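You operate a simulated robot arm through the tools that you are given. There is no shell and no other tool. Be economical: measure what you need, move in short steps, check, and stop when the job is done.

Carry out the task below with a simulated robot arm. There is one attempt and no reset: what you move stays moved.

Task
Seal the bag at the sealer for its printed time and lay it in the purple tray.
Fine: push its lip under the arm first, and switch the sealer off after sealing.

The check looks at the end state, three seconds after you hand in, the way a careful person would. Anything else that was tipped, shoved, dropped, spilled or broken makes it a failure. A push-on lid holds only when it is set on centred and level and pressed home; a screw cap is set on level and turned clockwise until tight.

Robot
A 6-joint arm with a two-finger parallel gripper, fixed in place. Base frame: the origin is at the foot of the arm, x ahead of it, y to its left, z up; the work surface is at about z = 16. Units: mm, degrees, N and s.
With the tool pointing down near the work surface it reaches from about 140 to 500 mm from the base axis. Its first joint turns from -72.0 to 72.0 degrees. Payload 0.65 kg.
Tool frame: the origin (TCP) lies between the finger pads and is the grasp point; the fingertips stand 25 mm ahead of it; z points along the fingers, y is the line along which they close. Largest opening 76 mm; finger width 18, thickness 10; the body of the gripper, 36 by 78 mm, starts 45 mm behind the TCP.
Orientation is that of the tool frame in the base frame, as a unit quaternion [w, x, y, z]. With the fingers straight down and closing along the base's y, the tool's x points along the base's -x, its y along +y and its z along -z.

Tools
- The arm moves only by the tool step_arm. Its argument "plan" is a list that holds one entry, the list of rows, each a list of 7 numbers: the finger opening in mm, from 0 to 76, then the shift along the tool's x, y, z in mm, then the turn, a rotation vector about the tool's x, y, z in degrees. In form: [[[grip, tx, ty, tz, rx, ry, rz], ...]]. A call has 1 to 10 rows; each row shifts and turns the commanded pose from where the row before left it, along the tool's axes as they then stand. Each row takes 0.2 s and may step no farther than 50 mm and 8.6 degrees from the row before; otherwise, or with a gripper value out of range, the whole call is refused. Where a pose cannot be reached the arm comes as near as it can. A force on the tool above 40 N (or 10 N above the force at the start of the call, whichever is more), or a blocked arm, ends the call early, and 0.2 s more pass. Each finger travels about 108 mm/s and halts on what it meets, pressing with about 20 N; the grip force reading is that of the motor and also rises with nothing between the fingers. The clock runs only during rows and for 0.2 s after the last one: add rows that do not move to give the fingers time. It gives the time, the measured TCP pose, the force on the tool (base axes), the opening and the grip force at its end, in the units of the frame above (readings bear some noise), and new pictures: "pictures" is both (left out), scene, wrist or none.
- Cameras (640 x 400 px; columns grow to the right, rows downward): "scene" is fixed at [66.4, 278.7, 412.2]; the picture's right is [-0.68, -0.73, 0.00], its down [-0.37, 0.34, -0.86] and it looks along [0.63, -0.59, -0.50] (base axes); focal length 214 px, centre (320, 200). "wrist" rides on the gripper at [58, 11, -81] in the tool frame; the picture's right is [-0.18, 0.98, 0.00], its down [-0.75, -0.14, -0.64] and it looks along [-0.63, -0.12, 0.77] (tool axes); focal length 243 px, centre (320, 200). There is no depth. A picture from a camera that has moved, and an enlarged one, comes with that camera's place and axes in the base frame and with its lens.
- inspect(camera, box): a new picture of the part [left, top, right, bottom] of that camera's present view, enlarged. No time passes.
- finish_job(): hands the job in; it is judged then, once.

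Go step by step. Nothing tells you positions but the pictures and the camera data: compare them with the known pose of the tool, close in by small moves and look again before you grip or let go. The budget is 120 turns and 170 pictures, counting those below and the enlarged ones. Unless the task says otherwise, let go and move clear before handing in, and close with one line.

The tools are called after "Emit:" as a command line: name --argument value ..., lists and objects as JSON in quotes. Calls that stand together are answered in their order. step_arm: Moves the arm, as the interface text tells. Its arguments: {"type":"object","properties":{"plan":{"type":"array","items":{"type":"array","items":{"type":"array","items":{"type":"number"}}}},"pictures":{"type":"string","enum":["both","scene","wrist","none"]}},"required":["plan"]} The other tools are called the same way: inspect (camera, box) takes an enlarged picture of a part of a camera's view; finish_job () hands the job in.

At the start:

```text
t: 0.0
tool_pos: [250.5, -101.8, 360.1]
tool_rot: [0.0, 0.001, 1.0, -0.001]
wrist_force: [0.0, 1.1, 0.0]
opening: 75.9
finger_force: 0.1
```

scene: 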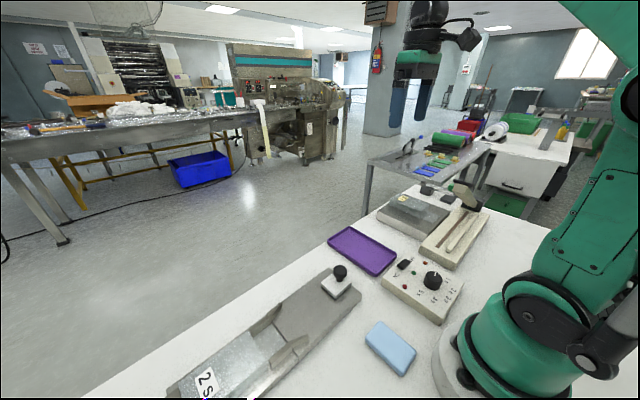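
wrist: 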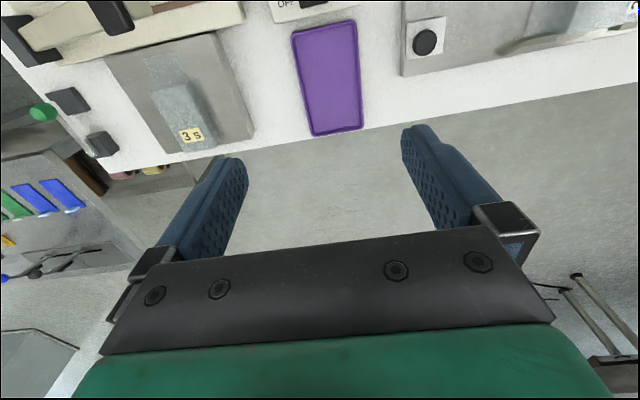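

I see a work table with a sealer (arm), a control box with a knob, a purple tray, a bag labelled "3 s" on a platform, and something labelled "2 s" nearer the camera. I'll enlarge parts to identify them.

Emit:
inspect --camera "scene" --box '[360, 160, 520, 330]'

Emit:
inspect --camera "scene" --box '[150, 220, 420, 400]'

Emit:
inspect --camera "wrist" --box '[0, 0, 380, 200]'

```text
2.35 times, centred on (440, 245) of scene
camera zoom: at [66.4, 278.7, 412.2], right [-0.68, -0.73, 0.0], down [-0.37, 0.34, -0.86], along [0.63, -0.59, -0.5], focal length 505 px, centre (38, 94)
```

zoom: 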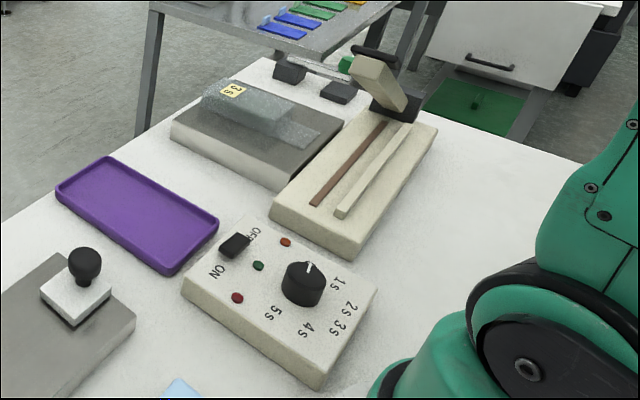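

```text
2.22 times, centred on (285, 310) of scene
camera zoom: at [66.4, 278.7, 412.2], right [-0.68, -0.73, 0.0], down [-0.37, 0.34, -0.86], along [0.63, -0.59, -0.5], focal length 477 px, centre (398, -44)
```

zoom: 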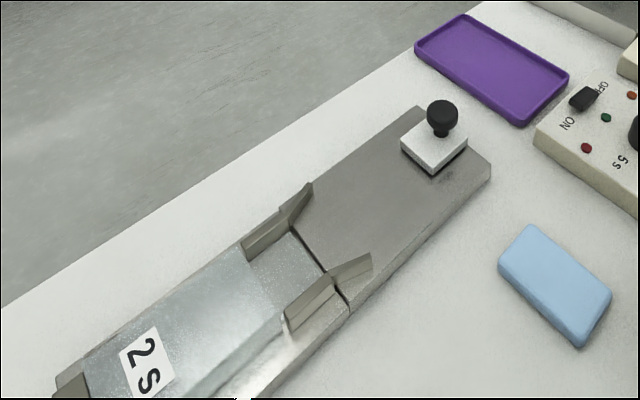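

```text
1.68 times, centred on (190, 100) of wrist
camera zoom: at [192.8, -90.5, 440.8], right [0.18, 0.98, 0.0], down [0.75, -0.14, 0.64], along [0.63, -0.12, -0.77], focal length 409 px, centre (539, 368)
```

zoom: 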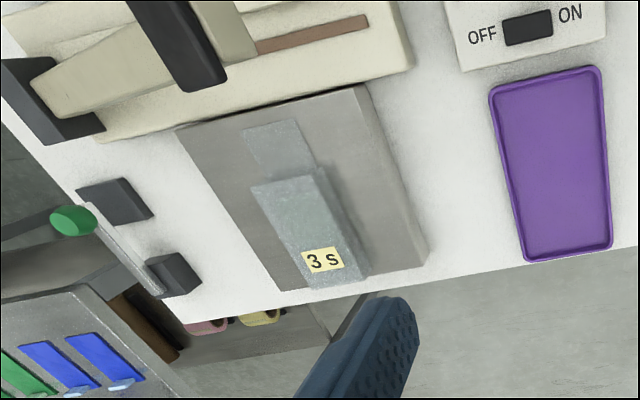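

The beige impulse sealer sits along y at about x≈140, y≈-160…-430, with a bag marked "3 s" on the grey platform ahead of it. There is also a "2 s" item in a guide on the left, so I'll look at that before deciding which bag is meant.

Emit:
step_arm --plan '[[[76, 0, 50, 0, 0, 0, 0], [76, 0, 50, 0, 0, 0, 0], [76, 0, 50, 0, 0, 0, 0], [76, 0, 50, 0, 0, 0, 0], [76, 0, 50, 0, 0, 0, 0], [76, 20, 40, 0, 0, 0, 0], [76, 20, 0, 0, 0, 0, 0], [76, 0, 0, 0, 0, 0, 0]]]' --pictures "wrist"

```text
t: 1.8
tool_pos: [211.3, 189.8, 358.3]
tool_rot: [0.0, 0.0, 1.0, -0.001]
wrist_force: [0.5, 0.8, -0.6]
opening: 76.0
finger_force: 0.0
camera wrist: at [153.9, 202.1, 438.3], right [0.19, 0.98, 0.0], down [0.75, -0.14, 0.64], along [0.63, -0.12, -0.77], focal length 243 px, centre (320, 200)
```

wrist: 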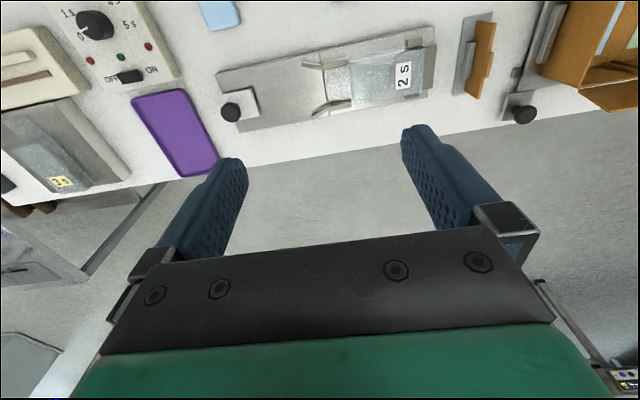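

Emit:
inspect --camera "wrist" --box '[200, 0, 640, 150]'

Emit:
inspect --camera "wrist" --box '[0, 0, 220, 210]'

```text
1.45 times, centred on (420, 75) of wrist
camera zoom: at [153.9, 202.1, 438.3], right [0.19, 0.98, 0.0], down [0.75, -0.14, 0.64], along [0.63, -0.12, -0.77], focal length 353 px, centre (174, 382)
```

zoom: 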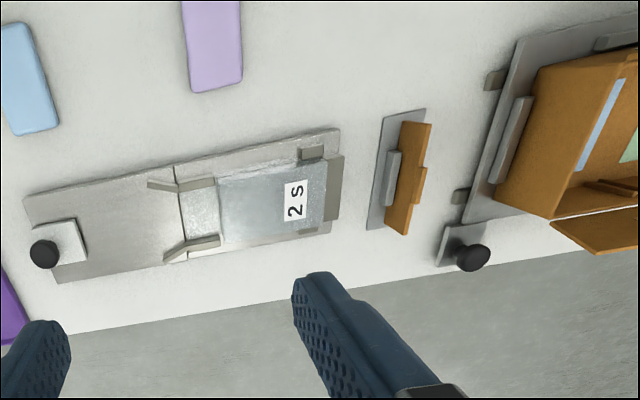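

```text
1.90 times, centred on (110, 105) of wrist
camera zoom: at [153.9, 202.1, 438.3], right [0.19, 0.98, 0.0], down [0.75, -0.14, 0.64], along [0.63, -0.12, -0.77], focal length 462 px, centre (720, 381)
```

zoom: 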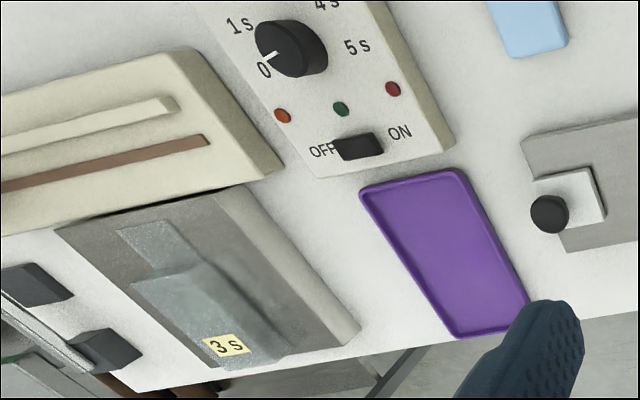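

The "2 s" unit is a different station (with a pusher and carton). The bag at the beige sealer is printed "3 s", so I want the dial at 3 s. Next I'll look at the control box (knob about (127,-88), switch about (189,-93)) from close by.

Emit:
step_arm --plan '[[[76, 10, -40, 20, 0, 0, 0], [76, 10, -40, 20, 0, 0, 0], [76, 10, -40, 20, 0, 0, 0], [76, 10, -40, 20, 0, 0, 0], [76, 0, -30, 20, 0, 0, 0], [76, 0, 0, 0, 0, 0, 8.5], [76, 0, 0, 0, 0, 0, 8.5], [76, 0, 0, 0, 0, 0, 8.5], [76, 0, 0, 0, 0, 0, 8.5]]]' --pictures "none"

Emit:
step_arm --plan '[[[76, 0, 0, 0, 0, 0, 8.5], [76, 0, 0, 0, 0, 0, 8.5], [76, 0, 0, 0, 0, 0, 8.5], [76, 0, 0, 0, 0, 0, 8.5], [76, 0, 0, 0, 0, 0, 8.5], [76, 0, 0, 0, 0, 0, 8.5], [76, 0, 0, 0, 0, 0, 5], [76, 0, 0, 0, 0, 0, 0]]]' --pictures "wrist"

```text
t: 3.8
tool_pos: [171.0, -2.3, 259.8]
tool_rot: [-0.001, 0.293, 0.956, -0.001]
wrist_force: [0.2, 0.4, -0.2]
opening: 75.8
finger_force: 0.1
```

```text
t: 5.6
tool_pos: [170.3, -2.7, 259.1]
tool_rot: [0.001, 0.708, 0.706, -0.001]
wrist_force: [-0.4, 0.7, -0.1]
opening: 76.1
finger_force: 0.0
camera wrist: at [182.3, 56.3, 340.6], right [0.98, -0.19, 0.0], down [-0.14, -0.75, 0.64], along [-0.12, -0.63, -0.77], focal length 243 px, centre (320, 200)
```

wrist: 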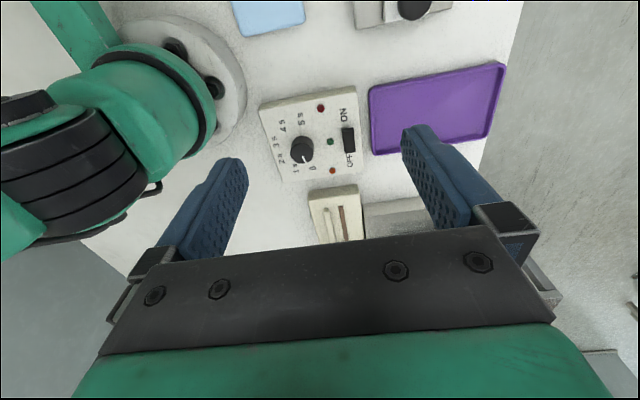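

Emit:
inspect --camera "wrist" --box '[248, 80, 376, 190]'

Emit:
inspect --camera "scene" --box '[370, 240, 480, 330]'

```text
3.64 times, centred on (312, 135) of wrist
camera zoom: at [182.3, 56.3, 340.6], right [0.98, -0.19, 0.0], down [-0.14, -0.75, 0.64], along [-0.12, -0.63, -0.77], focal length 882 px, centre (349, 436)
```

zoom: 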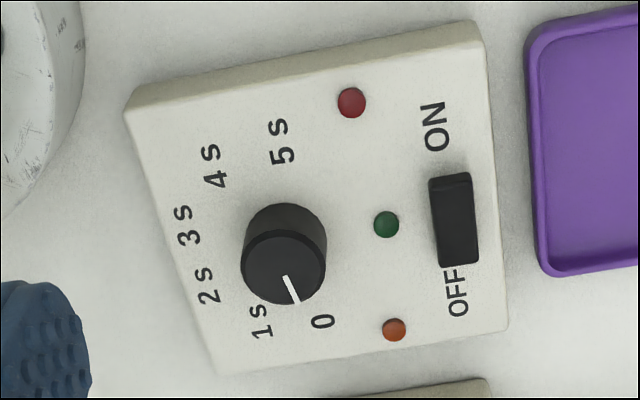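

```text
4.44 times, centred on (425, 285) of scene
camera zoom: at [66.4, 278.7, 412.2], right [-0.68, -0.73, 0.0], down [-0.37, 0.34, -0.86], along [0.63, -0.59, -0.5], focal length 953 px, centre (-147, -178)
```

zoom: 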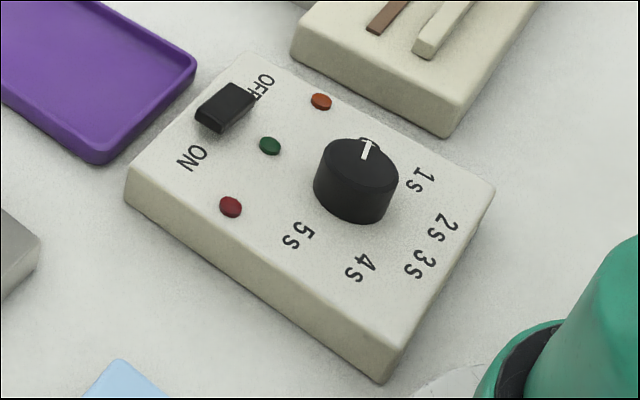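

The dial now points at 0 and its 3 s mark is about 118° clockwise; knob centre is about (130.5,-92), top z≈60, diameter about 30. The switch is OFF. I'll move above the knob and pre-turn the gripper.

Emit:
step_arm --plan '[[[56, -45, -20, 0, 0, 0, 0], [56, -44.5, -20, 0, 0, 0, 0], [56, 0, 0, 45, 0, 0, 0], [56, 0, 0, 45, 0, 0, 0], [56, 0, 0, 0, 0, 0, -8.5], [56, 0, 0, 0, 0, 0, -8.5], [56, 0, 0, 0, 0, 0, -8.5], [56, 0, 0, 0, 0, 0, -8.5], [56, 0, 0, 0, 0, 0, -8.5], [56, 0, 0, 0, 0, 0, -8.5]]]' --pictures "none"

Emit:
step_arm --plan '[[[56, 0, 0, 0, 0, 0, -8.5], [56, 0, 0, 0, 0, 0, -8.5], [56, 0, 0, 0, 0, 0, -8.5], [56, 0, 0, 0, 0, 0, -8.5], [56, 0, 0, 0, 0, 0, -8.5], [56, 0, 0, 0, 0, 0, -8.5], [56, 0, 0, 0, 0, 0, -8.5], [56, 0, 0, 0, 0, 0, -8.5], [56, 0, 0, 0, 0, 0, 0]]]' --pictures "both"

```text
t: 7.8
tool_pos: [129.4, -92.0, 170.2]
tool_rot: [-0.001, 0.334, 0.943, -0.001]
wrist_force: [-0.2, 0.2, -0.1]
opening: 55.9
finger_force: 0.0
```

```text
t: 9.8
tool_pos: [128.7, -91.7, 170.6]
tool_rot: [0.0, -0.25, 0.968, 0.0]
wrist_force: [0.0, -0.3, 0.3]
opening: 55.8
finger_force: 0.1
camera wrist: at [74.8, -109.8, 250.7], right [-0.32, 0.95, 0.0], down [0.73, 0.24, 0.64], along [0.61, 0.2, -0.77], focal length 243 px, centre (320, 200)
```

scene: 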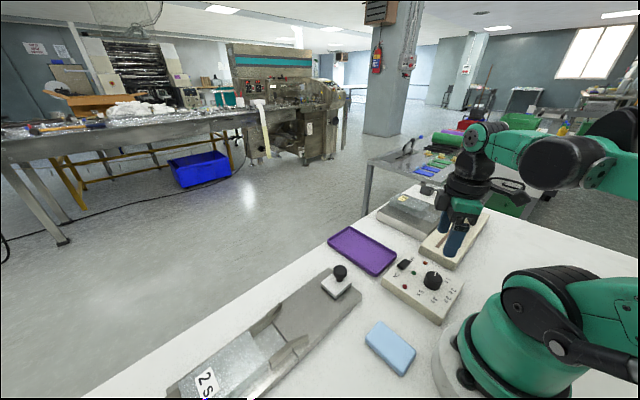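
wrist: 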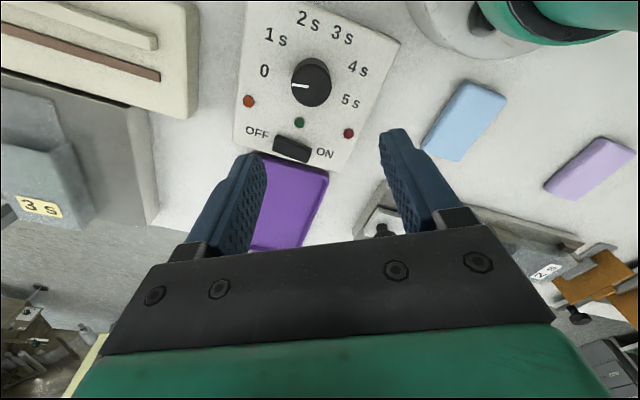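

I'm over the box; I'll zoom to check the knob's centre against the tool before descending.

Emit:
inspect --camera "wrist" --box '[220, 0, 420, 180]'

Emit:
inspect --camera "scene" --box '[380, 160, 500, 330]'

```text
2.22 times, centred on (320, 90) of wrist
camera zoom: at [74.8, -109.8, 250.7], right [-0.32, 0.95, 0.0], down [0.73, 0.24, 0.64], along [0.61, 0.2, -0.77], focal length 539 px, centre (320, 444)
```

zoom: 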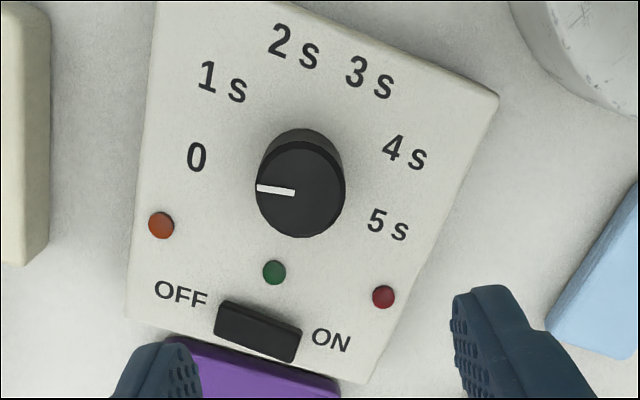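

```text
2.35 times, centred on (440, 245) of scene
camera zoom: at [66.4, 278.7, 412.2], right [-0.68, -0.73, 0.0], down [-0.37, 0.34, -0.86], along [0.63, -0.59, -0.5], focal length 505 px, centre (38, 94)
```

zoom: 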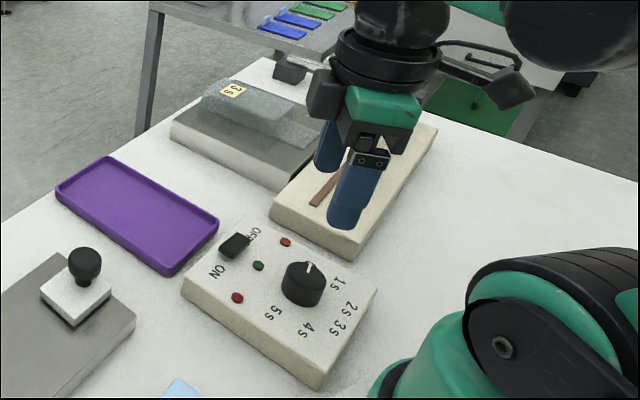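

The wrist and scene estimates differ by several mm, so I'll descend partway (fingertips still above the knob) and compare again.

Emit:
step_arm --plan '[[[56, 0, 0, 30, 0, 0, 0], [56, 0, 0, 30, 0, 0, 0], [56, 0, 0, 0, 0, 0, 0]]]' --pictures "wrist"

Emit:
inspect --camera "scene" --box '[380, 220, 480, 320]'

```text
t: 10.6
tool_pos: [129.8, -93.0, 109.4]
tool_rot: [0.0, -0.25, 0.968, -0.001]
wrist_force: [-0.9, -1.1, 0.1]
opening: 56.0
finger_force: 0.0
camera wrist: at [73.5, -109.7, 190.1], right [-0.31, 0.95, 0.0], down [0.73, 0.24, 0.64], along [0.61, 0.2, -0.77], focal length 243 px, centre (320, 200)
```

wrist: 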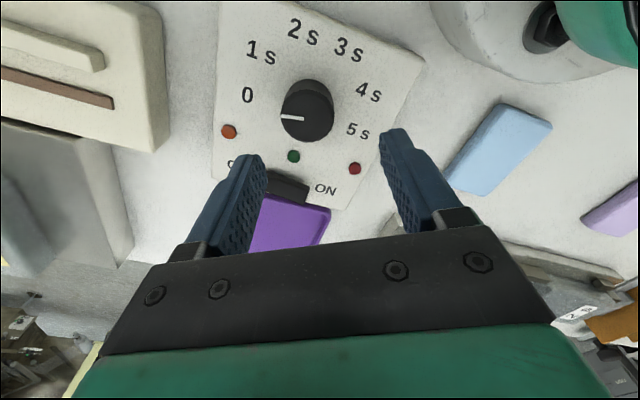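

```text
4.00 times, centred on (430, 270) of scene
camera zoom: at [66.4, 278.7, 412.2], right [-0.68, -0.73, 0.0], down [-0.37, 0.34, -0.86], along [0.63, -0.59, -0.5], focal length 858 px, centre (-120, -80)
```

zoom: 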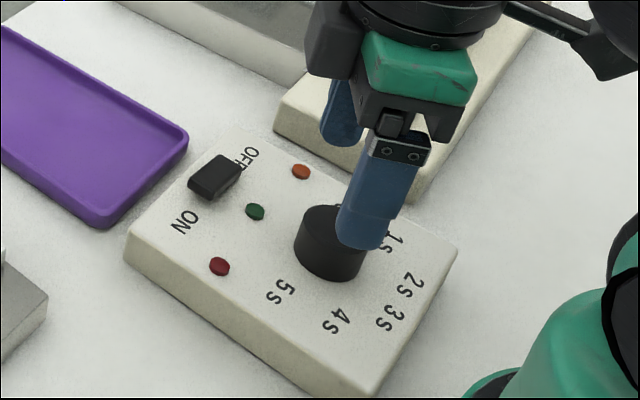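

The views agree if the box is thinner than I took: knob top z≈49, centre about (128,-100). I'll shift over it, lower a little and look.

Emit:
step_arm --plan '[[[56, 5.1, -5.2, 0, 0, 0, 0], [56, 0, 0, 22, 0, 0, 0], [56, 0, 0, 0, 0, 0, 0]]]' --pictures "both"

Emit:
inspect --camera "scene" --box '[380, 220, 480, 320]'

```text
t: 11.4
tool_pos: [126.5, -99.6, 88.5]
tool_rot: [0.0, -0.249, 0.968, -0.001]
wrist_force: [0.1, 0.3, -0.4]
opening: 55.9
finger_force: 0.0
camera wrist: at [71.3, -117.2, 168.2], right [-0.31, 0.95, 0.0], down [0.73, 0.24, 0.64], along [0.61, 0.2, -0.77], focal length 243 px, centre (320, 200)
```

scene: 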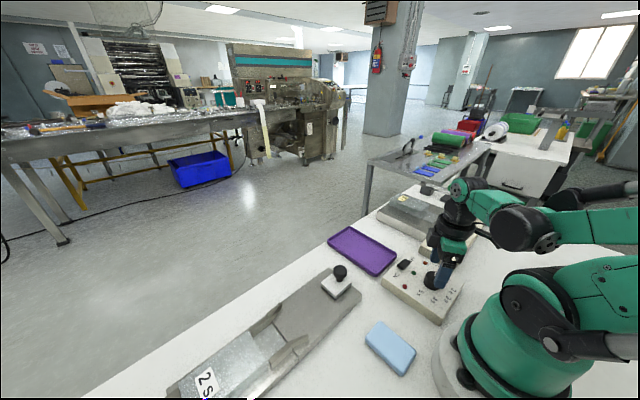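
wrist: 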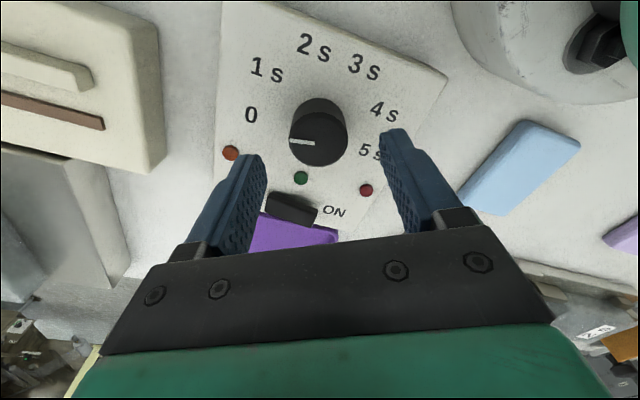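

```text
4.00 times, centred on (430, 270) of scene
camera zoom: at [66.4, 278.7, 412.2], right [-0.68, -0.73, 0.0], down [-0.37, 0.34, -0.86], along [0.63, -0.59, -0.5], focal length 858 px, centre (-120, -80)
```

zoom: 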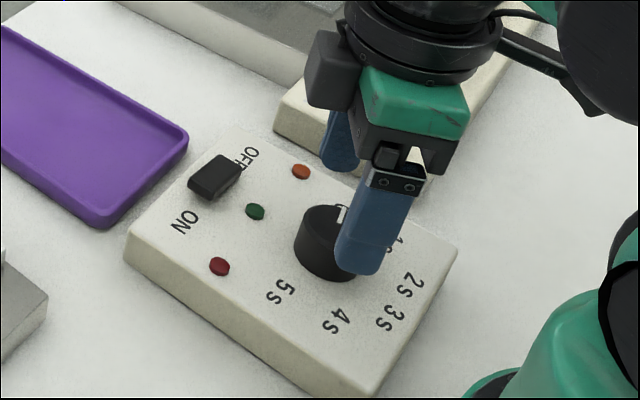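

The knob is now centred between the fingers. I'll descend and grip.

Emit:
step_arm --plan '[[[56, 0, 0, 14, 0, 0, 0], [56, 0, 0, 13, 0, 0, 0], [56, 0, 0, 0, 0, 0, 0], [10, 0, 0, 0, 0, 0, 0], [10, 0, 0, 0, 0, 0, 0], [10, 0, 0, 0, 0, 0, 0]]]' --pictures "both"

```text
t: 12.8
tool_pos: [127.8, -100.5, 60.4]
tool_rot: [0.0, -0.249, 0.968, -0.002]
wrist_force: [8.5, -13.1, -36.3]
opening: 31.3
finger_force: 44.9
camera wrist: at [72.2, -117.5, 141.6], right [-0.31, 0.95, 0.0], down [0.73, 0.24, 0.64], along [0.61, 0.2, -0.77], focal length 243 px, centre (320, 200)
```

scene: 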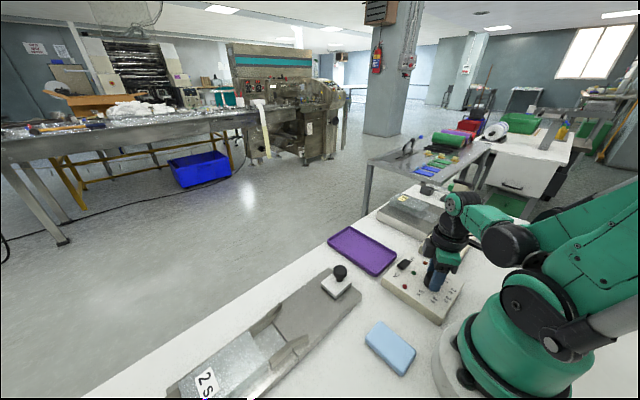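
wrist: 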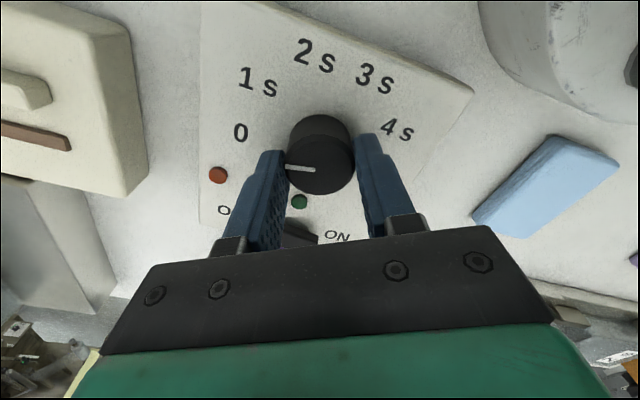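

The fingers hold the knob (31 mm wide). The vertical force reading is high, so I'll ease up 1 mm and read it again before turning.

Emit:
step_arm --plan '[[[20, 0, 0, -1, 0, 0, 0], [20, 0, 0, 0, 0, 0, 0]]]' --pictures "none"

```text
t: 13.4
tool_pos: [128.8, -98.7, 62.3]
tool_rot: [-0.001, -0.25, 0.968, -0.001]
wrist_force: [6.1, -21.5, -43.2]
opening: 31.4
finger_force: 45.0
```

The tool is being pulled down and toward −y, so I'll ease in that direction.

Emit:
step_arm --plan '[[[20, 0.3, -1.0, 2, 0, 0, 0], [20, 0, 0, 0, 0, 0, 0]]]' --pictures "none"

```text
t: 14.0
tool_pos: [128.2, -99.5, 60.9]
tool_rot: [0.0, -0.249, 0.968, 0.001]
wrist_force: [-1.4, 12.1, 43.4]
opening: 31.7
finger_force: 44.2
```

It is stiff, and that overshot by about half. I'll go back 1 mm.

Emit:
step_arm --plan '[[[20, -0.1, 0.4, -1, 0, 0, 0], [20, 0, 0, 0, 0, 0, 0]]]' --pictures "none"

```text
t: 14.6
tool_pos: [127.1, -98.3, 60.5]
tool_rot: [-0.001, -0.25, 0.968, -0.002]
wrist_force: [-4.8, -10.3, -43.7]
opening: 31.6
finger_force: 45.1
```

Emit:
step_arm --plan '[[[20, 0, -0.2, 0.5, 0, 0, 0], [20, 0, 0, 0, 0, 0, 8.5], [20, 0, 0, 0, 0, 0, 0]]]' --pictures "wrist"

```text
t: 15.4
tool_pos: [127.3, -98.6, 59.7]
tool_rot: [0.0, -0.177, 0.984, -0.001]
wrist_force: [-7.2, -3.7, 42.3]
opening: 31.6
finger_force: 44.4
camera wrist: at [70.5, -109.1, 141.1], right [-0.17, 0.99, 0.0], down [0.75, 0.13, 0.64], along [0.63, 0.11, -0.77], focal length 243 px, centre (320, 200)
```

wrist: 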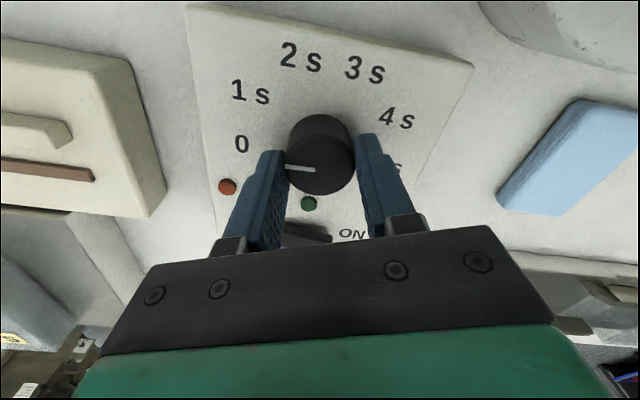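

The knob turns with the gripper. I'll continue clockwise.

Emit:
step_arm --plan '[[[20, 0, 0, -0.4, 0, 0, 8.5], [20, 0, 0, 0, 0, 0, 8.5], [20, 0, 0, 0, 0, 0, 8.5], [20, 0, 0, 0, 0, 0, 8.5], [20, 0, 0, 0, 0, 0, 8.5], [20, 0, 0, 0, 0, 0, 8.5], [20, 0, 0, 0, 0, 0, 0]]]' --pictures "wrist"

```text
t: 17.0
tool_pos: [128.3, -100.3, 62.3]
tool_rot: [0.0, 0.265, 0.964, -0.003]
wrist_force: [-13.3, -25.8, -19.5]
opening: 31.4
finger_force: 44.8
camera wrist: at [84.5, -60.6, 141.4], right [0.66, 0.75, 0.0], down [0.58, -0.5, 0.64], along [0.48, -0.43, -0.76], focal length 243 px, centre (320, 200)
```

wrist: 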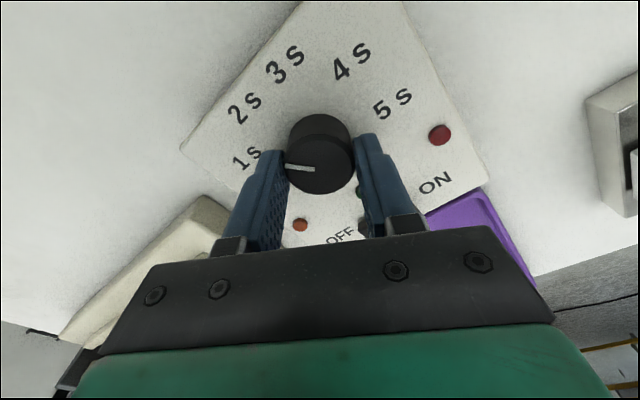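

Emit:
step_arm --plan '[[[20, 0, 0, 0, 0, 0, 8.4], [20, 0, 0, 0, 0, 0, 8.4], [20, 0, 0, 0, 0, 0, 8.4], [20, 0, 0, 0, 0, 0, 8.4], [20, 0, 0, 0, 0, 0, 8.4], [20, 0, 0, 0, 0, 0, 8.4], [20, 0, 0, 0, 0, 0, 8.4], [20, 0, 0, 0, 0, 0, 0]]]' --pictures "wrist"

Emit:
inspect --camera "wrist" --box '[200, 20, 440, 240]'

```text
t: 17.4
tool_pos: [127.5, -102.1, 60.5]
tool_rot: [0.0, 0.304, 0.953, -0.003]
wrist_force: [-0.9, -2.4, -6.5]
opening: 31.4
finger_force: 44.8
stopped in row 1: the force on the tool passed its limit (the readings are from after the stop); the commanded pose is now the measured one
camera wrist: at [87.7, -57.2, 141.4], right [0.72, 0.7, -0.01], down [0.53, -0.55, 0.64], along [0.45, -0.47, -0.76], focal length 243 px, centre (320, 200)
```

wrist: 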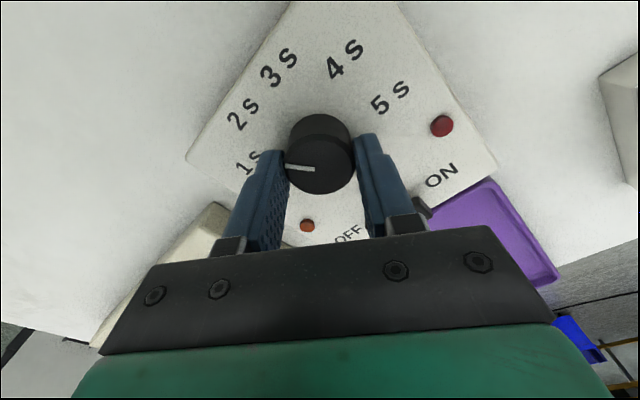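

```text
1.82 times, centred on (320, 130) of wrist
camera zoom: at [87.7, -57.2, 141.4], right [0.72, 0.7, -0.01], down [0.53, -0.55, 0.64], along [0.45, -0.47, -0.76], focal length 441 px, centre (320, 327)
```

zoom: 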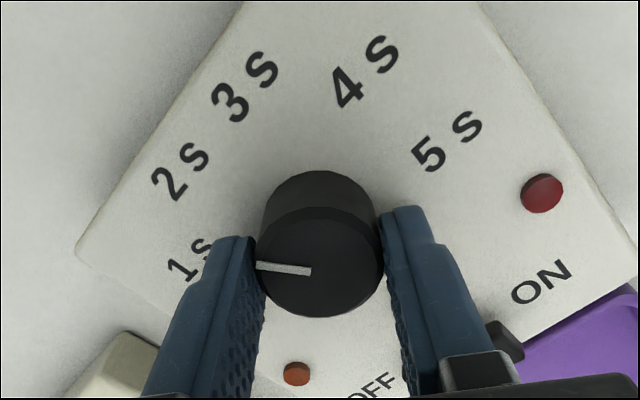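

The pointer is between 1 s and 2 s; strain built up and stopped the call, but it is now relieved. I need about 55° more, in gentler batches.

Emit:
step_arm --plan '[[[20, 0, 0, 0, 0, 0, 7], [20, 0, 0, 0, 0, 0, 7], [20, 0, 0, 0, 0, 0, 7], [20, 0, 0, 0, 0, 0, 7], [20, 0, 0, 0, 0, 0, 0]]]' --pictures "none"

```text
t: 17.8
tool_pos: [127.7, -100.8, 60.7]
tool_rot: [0.001, 0.355, 0.935, -0.005]
wrist_force: [-0.5, -1.6, -8.0]
opening: 31.3
finger_force: 44.9
stopped in row 2: the force on the tool passed its limit (the readings are from after the stop); the commanded pose is now the measured one
```

Emit:
step_arm --plan '[[[28, 0, 0, 0, 0, 0, 4], [28, 0, 0, 0, 0, 0, 4], [28, 0, 0, 0, 0, 0, 4], [28, 0, 0, 0, 0, 0, 4], [28, 0, 0, 0, 0, 0, 4], [28, 0, 0, 0, 0, 0, 4], [28, 0, 0, 0, 0, 0, 4], [28, 0, 0, 0, 0, 0, 4]]]' --pictures "none"

```text
t: 19.0
tool_pos: [127.5, -99.7, 61.6]
tool_rot: [-0.001, 0.509, 0.861, -0.003]
wrist_force: [-2.8, 1.4, 8.6]
opening: 31.6
finger_force: 45.1
stopped in row 6: the force on the tool passed its limit (the readings are from after the stop); the commanded pose is now the measured one
```

Emit:
step_arm --plan '[[[28, 0, 0, 0, 0, 0, 4], [28, 0, 0, 0, 0, 0, 4], [28, 0, 0, 0, 0, 0, 4], [28, 0, 0, 0, 0, 0, 4], [28, 0, 0, 0, 0, 0, 4], [28, 0, 0, 0, 0, 0, 3]]]' --pictures "wrist"

Emit:
inspect --camera "wrist" --box '[200, 20, 440, 240]'

```text
t: 19.9
tool_pos: [127.3, -101.0, 61.2]
tool_rot: [-0.001, 0.6, 0.8, -0.006]
wrist_force: [-4.5, 0.9, 9.9]
opening: 31.4
finger_force: 44.9
stopped in row 4: the force on the tool passed its limit (the readings are from after the stop); the commanded pose is now the measured one
camera wrist: at [123.1, -40.8, 141.3], right [1.0, 0.1, -0.01], down [0.08, -0.76, 0.65], along [0.06, -0.65, -0.76], focal length 243 px, centre (320, 200)
```

wrist: 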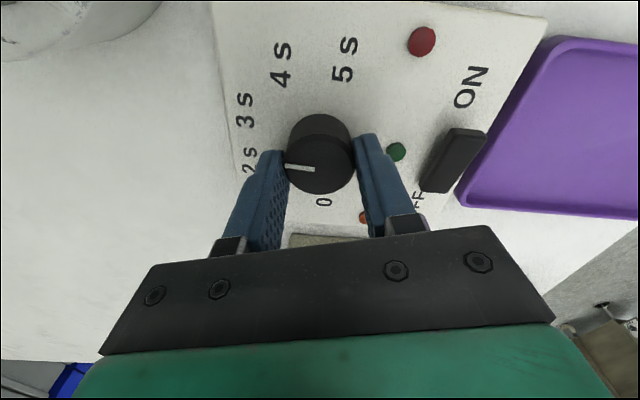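

```text
1.82 times, centred on (320, 130) of wrist
camera zoom: at [123.1, -40.8, 141.3], right [1.0, 0.1, -0.01], down [0.08, -0.76, 0.65], along [0.06, -0.65, -0.76], focal length 441 px, centre (320, 327)
```

zoom: 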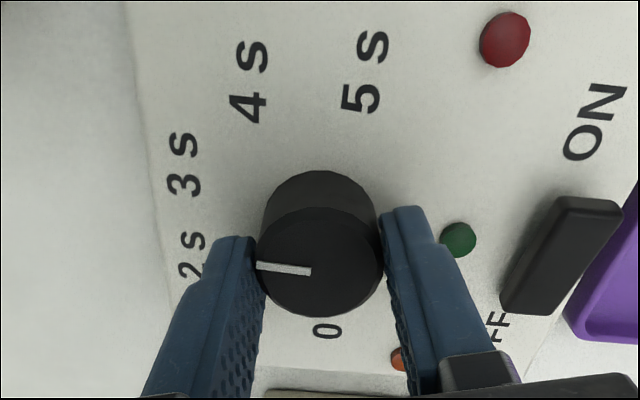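

Emit:
step_arm --plan '[[[28, 0, 0, 0, 0, 0, 4], [28, 0, 0, 0, 0, 0, 4], [28, 0, 0, 0, 0, 0, 4], [28, 0, 0, 0, 0, 0, 4], [28, 0, 0, 0, 0, 0, 1.5]]]' --pictures "wrist"

Emit:
inspect --camera "wrist" --box '[200, 20, 440, 240]'

```text
t: 20.6
tool_pos: [126.8, -101.9, 60.7]
tool_rot: [-0.001, 0.655, 0.756, -0.005]
wrist_force: [-3.0, 1.7, 10.3]
opening: 31.5
finger_force: 44.4
stopped in row 3: the force on the tool passed its limit (the readings are from after the stop); the commanded pose is now the measured one
camera wrist: at [131.3, -40.8, 141.3], right [1.0, -0.04, -0.01], down [-0.03, -0.76, 0.65], along [-0.03, -0.65, -0.76], focal length 243 px, centre (320, 200)
```

wrist: 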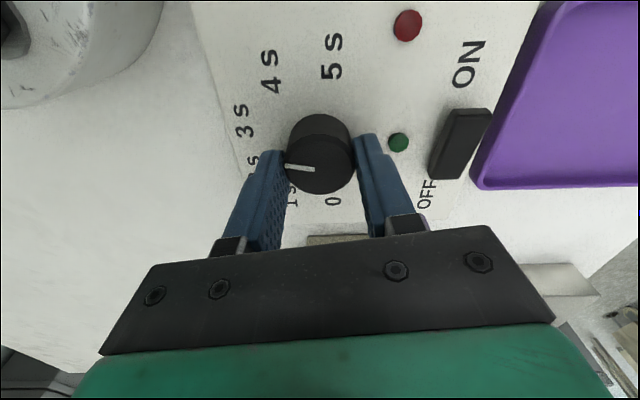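

```text
1.82 times, centred on (320, 130) of wrist
camera zoom: at [131.3, -40.8, 141.3], right [1.0, -0.04, -0.01], down [-0.03, -0.76, 0.65], along [-0.03, -0.65, -0.76], focal length 441 px, centre (320, 327)
```

zoom: 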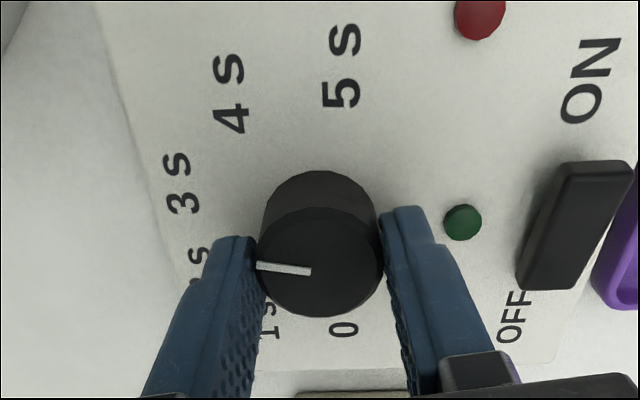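

Emit:
step_arm --plan '[[[28, 0, 0, 0, 0, 0, 4], [28, 0, 0, 0, 0, 0, 4], [28, 0, 0, 0, 0, 0, 2]]]' --pictures "none"

```text
t: 21.2
tool_pos: [126.3, -101.9, 61.2]
tool_rot: [0.001, 0.703, 0.711, -0.005]
wrist_force: [-2.6, -0.7, -5.5]
opening: 31.4
finger_force: 44.6
stopped in row 3: the force on the tool passed its limit (the readings are from after the stop); the commanded pose is now the measured one
```

I'll add a small 2° turn, then release, rise and check the pointer.

Emit:
step_arm --plan '[[[28, 0, 0, 0, 0, 0, 2], [56, 0, 0, 0, 0, 0, 0], [56, 0, 0, 0, 0, 0, 0], [56, 0, 0, -25, 0, 0, 0], [56, 0, 0, -25, 0, 0, 0], [56, 0, 0, 0, 0, 0, 0]]]' --pictures "wrist"

Emit:
inspect --camera "wrist" --box '[230, 20, 420, 190]'

Emit:
inspect --camera "scene" --box '[380, 220, 480, 320]'

```text
t: 21.5
tool_pos: [128.6, -100.3, 61.7]
tool_rot: [0.002, 0.709, 0.705, -0.005]
wrist_force: [-1.7, -0.3, -3.6]
opening: 31.4
finger_force: 44.9
stopped in row 1: the force on the tool passed its limit (the readings are from after the stop); the commanded pose is now the measured one
camera wrist: at [139.4, -41.3, 141.2], right [0.98, -0.19, 0.0], down [-0.14, -0.74, 0.65], along [-0.13, -0.64, -0.76], focal length 243 px, centre (320, 200)
```

wrist: 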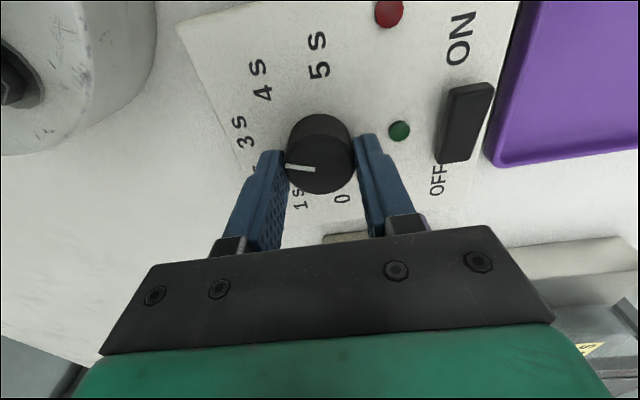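

```text
2.35 times, centred on (325, 105) of wrist
camera zoom: at [139.4, -41.3, 141.2], right [0.98, -0.19, 0.0], down [-0.14, -0.74, 0.65], along [-0.13, -0.64, -0.76], focal length 571 px, centre (308, 424)
```

zoom: 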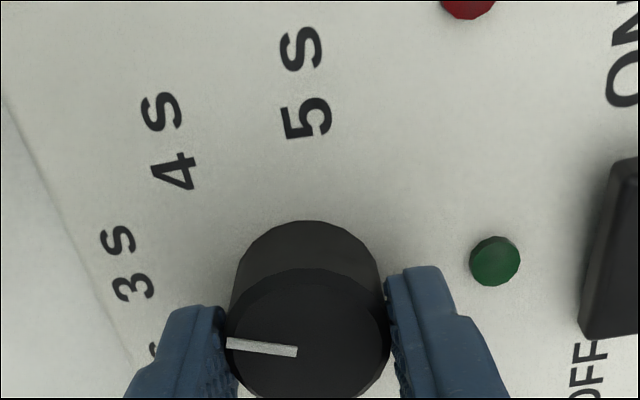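

```text
4.00 times, centred on (430, 270) of scene
camera zoom: at [66.4, 278.7, 412.2], right [-0.68, -0.73, 0.0], down [-0.37, 0.34, -0.86], along [0.63, -0.59, -0.5], focal length 858 px, centre (-120, -80)
```

zoom: 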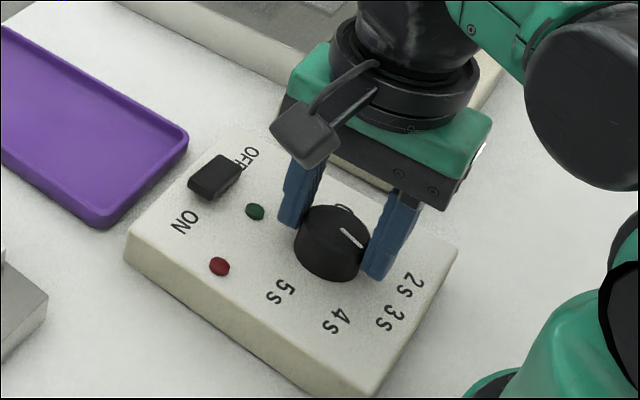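

The pointer is at about 108–110°, which is the 3 s mark. I'll release and rise.

Emit:
step_arm --plan '[[[56, 0, 0, 0, 0, 0, 1], [56, 0, 0, 0, 0, 0, 0], [56, 0, 0, 0, 0, 0, 0], [56, 0, 0, -25, 0, 0, 0], [56, 0, 0, -25, 0, 0, 0], [56, 0, 0, -20, 0, 0, 0], [56, 0, 0, 0, 0, 0, 0]]]' --pictures "both"

Emit:
inspect --camera "wrist" --box '[240, 20, 410, 170]'

```text
t: 23.1
tool_pos: [127.8, -101.4, 131.2]
tool_rot: [0.002, 0.715, 0.699, -0.005]
wrist_force: [0.1, 0.5, 0.5]
opening: 56.1
finger_force: 0.0
camera wrist: at [141.3, -42.4, 211.4], right [0.98, -0.21, 0.0], down [-0.16, -0.74, 0.65], along [-0.14, -0.64, -0.76], focal length 243 px, centre (320, 200)
```

scene: 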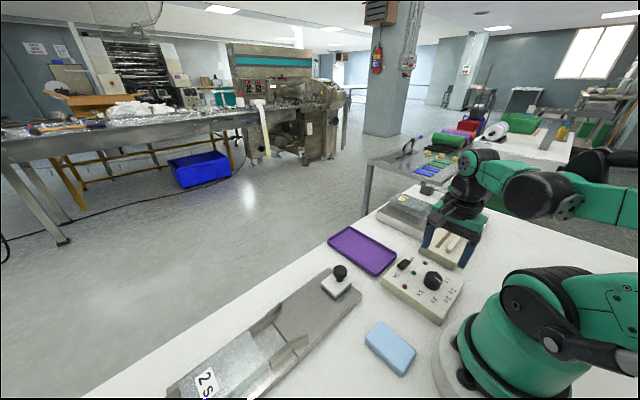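
wrist: 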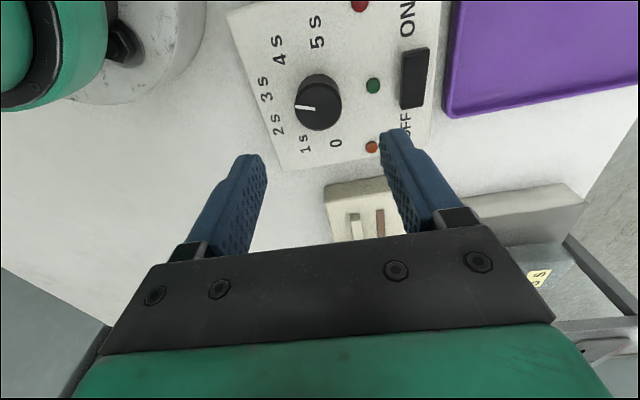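

```text
2.67 times, centred on (325, 95) of wrist
camera zoom: at [141.3, -42.4, 211.4], right [0.98, -0.21, 0.0], down [-0.16, -0.74, 0.65], along [-0.14, -0.64, -0.76], focal length 647 px, centre (307, 480)
```

zoom: 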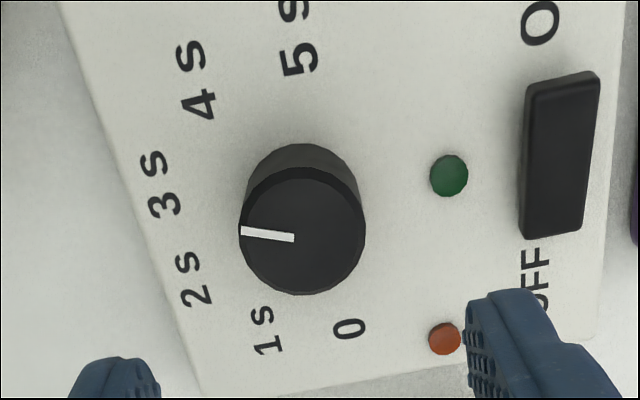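

The dial reads 3 s. Now I'll view the sealer and bag from above.

Emit:
step_arm --plan '[[[56, 0, 0, -45, 0, 0, 0], [56, 0, 0, -45, 0, 0, 0], [56, -35, 30, -30, 0, 0, 0], [56, -35, 30, 0, 0, 0, 0], [56, 0, 0, 0, 0, 0, 0]]]' --pictures "both"

Emit:
inspect --camera "wrist" --box '[200, 0, 460, 230]'

Emit:
inspect --camera "scene" --box '[370, 170, 500, 280]'

```text
refused: row 3 steps farther than a row can; nothing moved
```

```text
1.74 times, centred on (330, 115) of wrist
camera zoom: at [141.3, -42.4, 211.4], right [0.98, -0.21, 0.0], down [-0.16, -0.74, 0.65], along [-0.14, -0.64, -0.76], focal length 422 px, centre (303, 348)
```

zoom: 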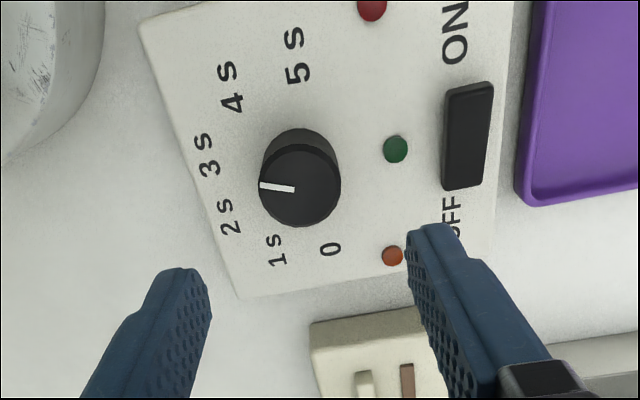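

```text
3.64 times, centred on (435, 225) of scene
camera zoom: at [66.4, 278.7, 412.2], right [-0.68, -0.73, 0.0], down [-0.37, 0.34, -0.86], along [0.63, -0.59, -0.5], focal length 780 px, centre (-98, 109)
```

zoom: 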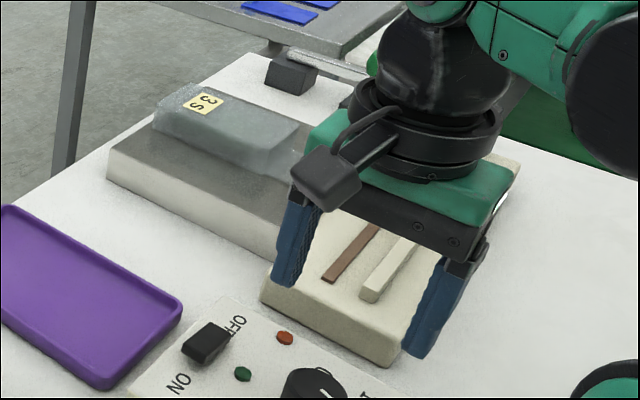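

Emit:
step_arm --plan '[[[56, 0, 0, -45, 0, 0, 0], [56, 0, 0, -45, 0, 0, 0], [56, -30, 25, -20, 0, 0, 0], [56, -35, 30, 0, 0, 0, 0], [56, 0, 0, 0, 0, 0, 0]]]' --pictures "both"

Emit:
inspect --camera "wrist" --box '[200, 0, 460, 230]'

```text
t: 24.3
tool_pos: [181.9, -167.9, 243.8]
tool_rot: [0.003, 0.714, 0.7, -0.005]
wrist_force: [0.2, -0.2, 0.2]
opening: 55.7
finger_force: 0.0
camera wrist: at [195.5, -108.1, 322.6], right [0.98, -0.21, 0.0], down [-0.16, -0.74, 0.65], along [-0.14, -0.64, -0.76], focal length 243 px, centre (320, 200)
```

scene: 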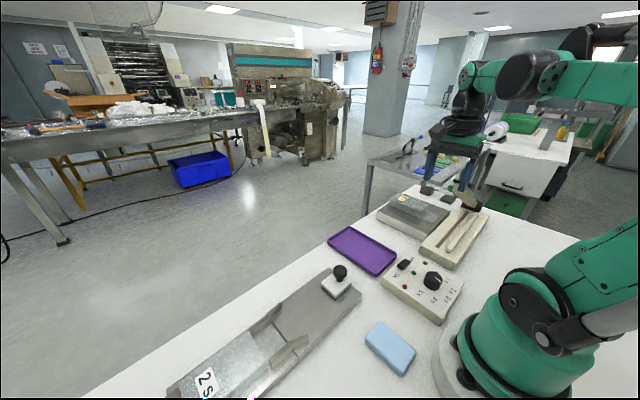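
wrist: 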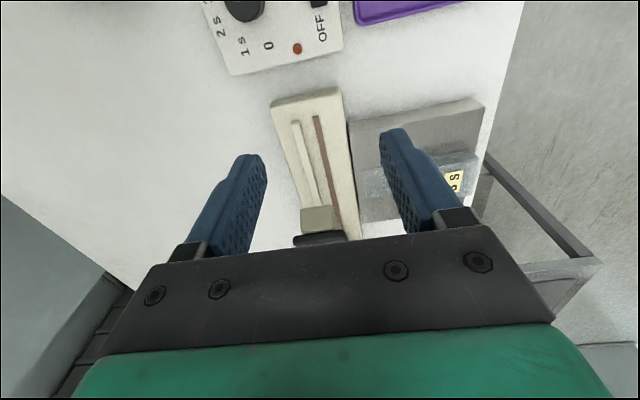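

```text
1.74 times, centred on (330, 115) of wrist
camera zoom: at [195.5, -108.1, 322.6], right [0.98, -0.21, 0.0], down [-0.16, -0.74, 0.65], along [-0.14, -0.64, -0.76], focal length 422 px, centre (303, 348)
```

zoom: 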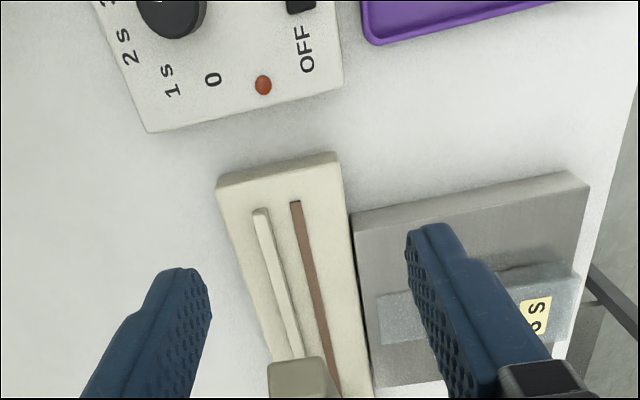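

Emit:
inspect --camera "scene" --box '[415, 165, 515, 275]'

```text
3.64 times, centred on (465, 220) of scene
camera zoom: at [66.4, 278.7, 412.2], right [-0.68, -0.73, 0.0], down [-0.37, 0.34, -0.86], along [0.63, -0.59, -0.5], focal length 780 px, centre (-207, 127)
```

zoom: 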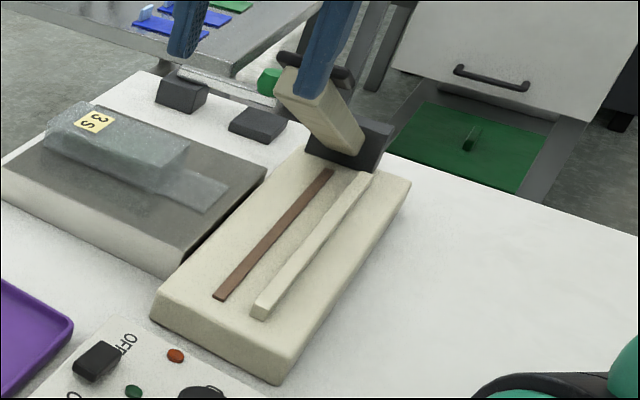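

Dial is set. The sealer's brown strip lies near x≈164, the raised arm's handle is near (163,-255,195), and the bag runs from its lip at x≈218 to about x≈350 at y≈-335. I'll go over the bag with the camera on the far side so it stays clear of the arm.

Emit:
step_arm --plan '[[[76, -30, 30, 0, 0, 0, 0], [76, -30, 30, 0, 0, 0, 0], [76, -40, 25, 0, 0, 0, 0], [76, -40, 15, 0, 0, 0, 0], [76, 0, 0, 0, 0, 0, 8.5], [76, 0, 0, 0, 0, 0, 8.5], [76, 0, 0, 0, 0, 0, 8.5], [76, 0, 0, 0, 0, 0, 8.5], [76, 0, 0, 0, 0, 0, 8.5], [76, 0, 0, 0, 0, 0, 8.5]]]' --pictures "none"

Emit:
step_arm --plan '[[[76, 0, 0, 0, 0, 0, 8.5], [76, 0, 0, 0, 0, 0, 8.5], [76, 0, 0, 0, 0, 0, 8.5], [76, 0, 0, 0, 0, 0, 8.5], [76, 0, 0, 0, 0, 0, 3.8], [76, 0, 0, 0, 0, 0, 0]]]' --pictures "both"

```text
t: 26.5
tool_pos: [277.6, -308.3, 245.0]
tool_rot: [0.005, 0.947, 0.322, -0.004]
wrist_force: [0.4, -0.2, 0.0]
opening: 76.1
finger_force: 0.0
```

```text
t: 27.9
tool_pos: [277.8, -307.1, 242.9]
tool_rot: [0.006, 1.0, -0.001, -0.002]
wrist_force: [-0.3, -0.5, 0.0]
opening: 76.2
finger_force: 0.1
camera wrist: at [337.0, -317.0, 323.5], right [-0.19, -0.98, 0.01], down [-0.75, 0.15, 0.64], along [-0.63, 0.11, -0.76], focal length 243 px, centre (320, 200)
```

scene: 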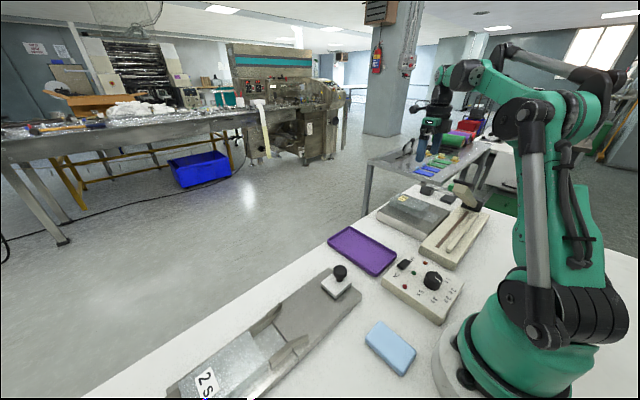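
wrist: 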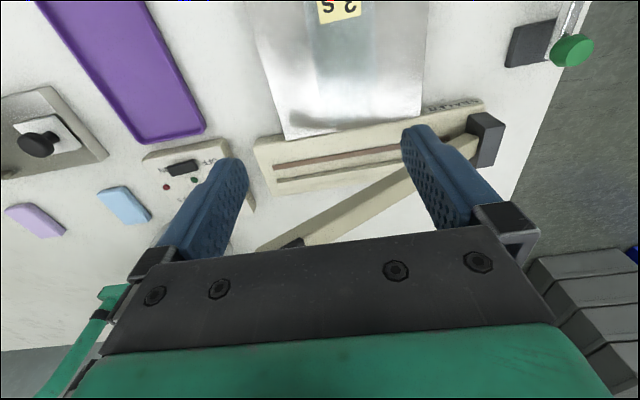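

Good, this yaw is reachable and shows the arm's hinge at the far −y end. I'll zoom for measurements.

Emit:
inspect --camera "wrist" --box '[230, 0, 520, 200]'

Emit:
inspect --camera "scene" --box '[370, 165, 500, 275]'

```text
2.00 times, centred on (375, 100) of wrist
camera zoom: at [337.0, -317.0, 323.5], right [-0.19, -0.98, 0.01], down [-0.75, 0.15, 0.64], along [-0.63, 0.11, -0.76], focal length 485 px, centre (210, 400)
```

zoom: 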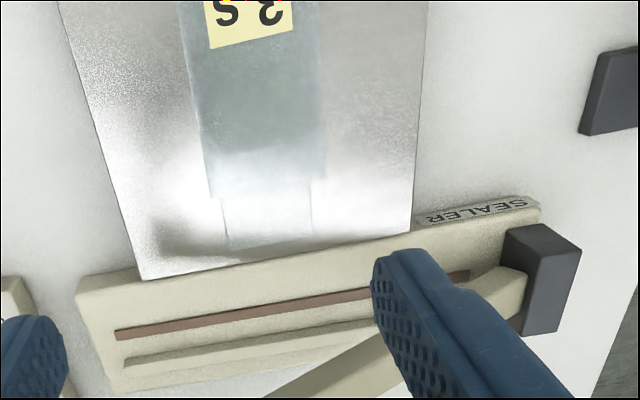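

```text
3.64 times, centred on (435, 220) of scene
camera zoom: at [66.4, 278.7, 412.2], right [-0.68, -0.73, 0.0], down [-0.37, 0.34, -0.86], along [0.63, -0.59, -0.5], focal length 780 px, centre (-98, 127)
```

zoom: 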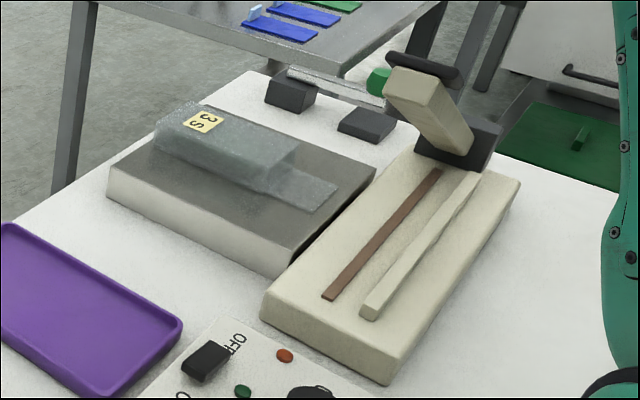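

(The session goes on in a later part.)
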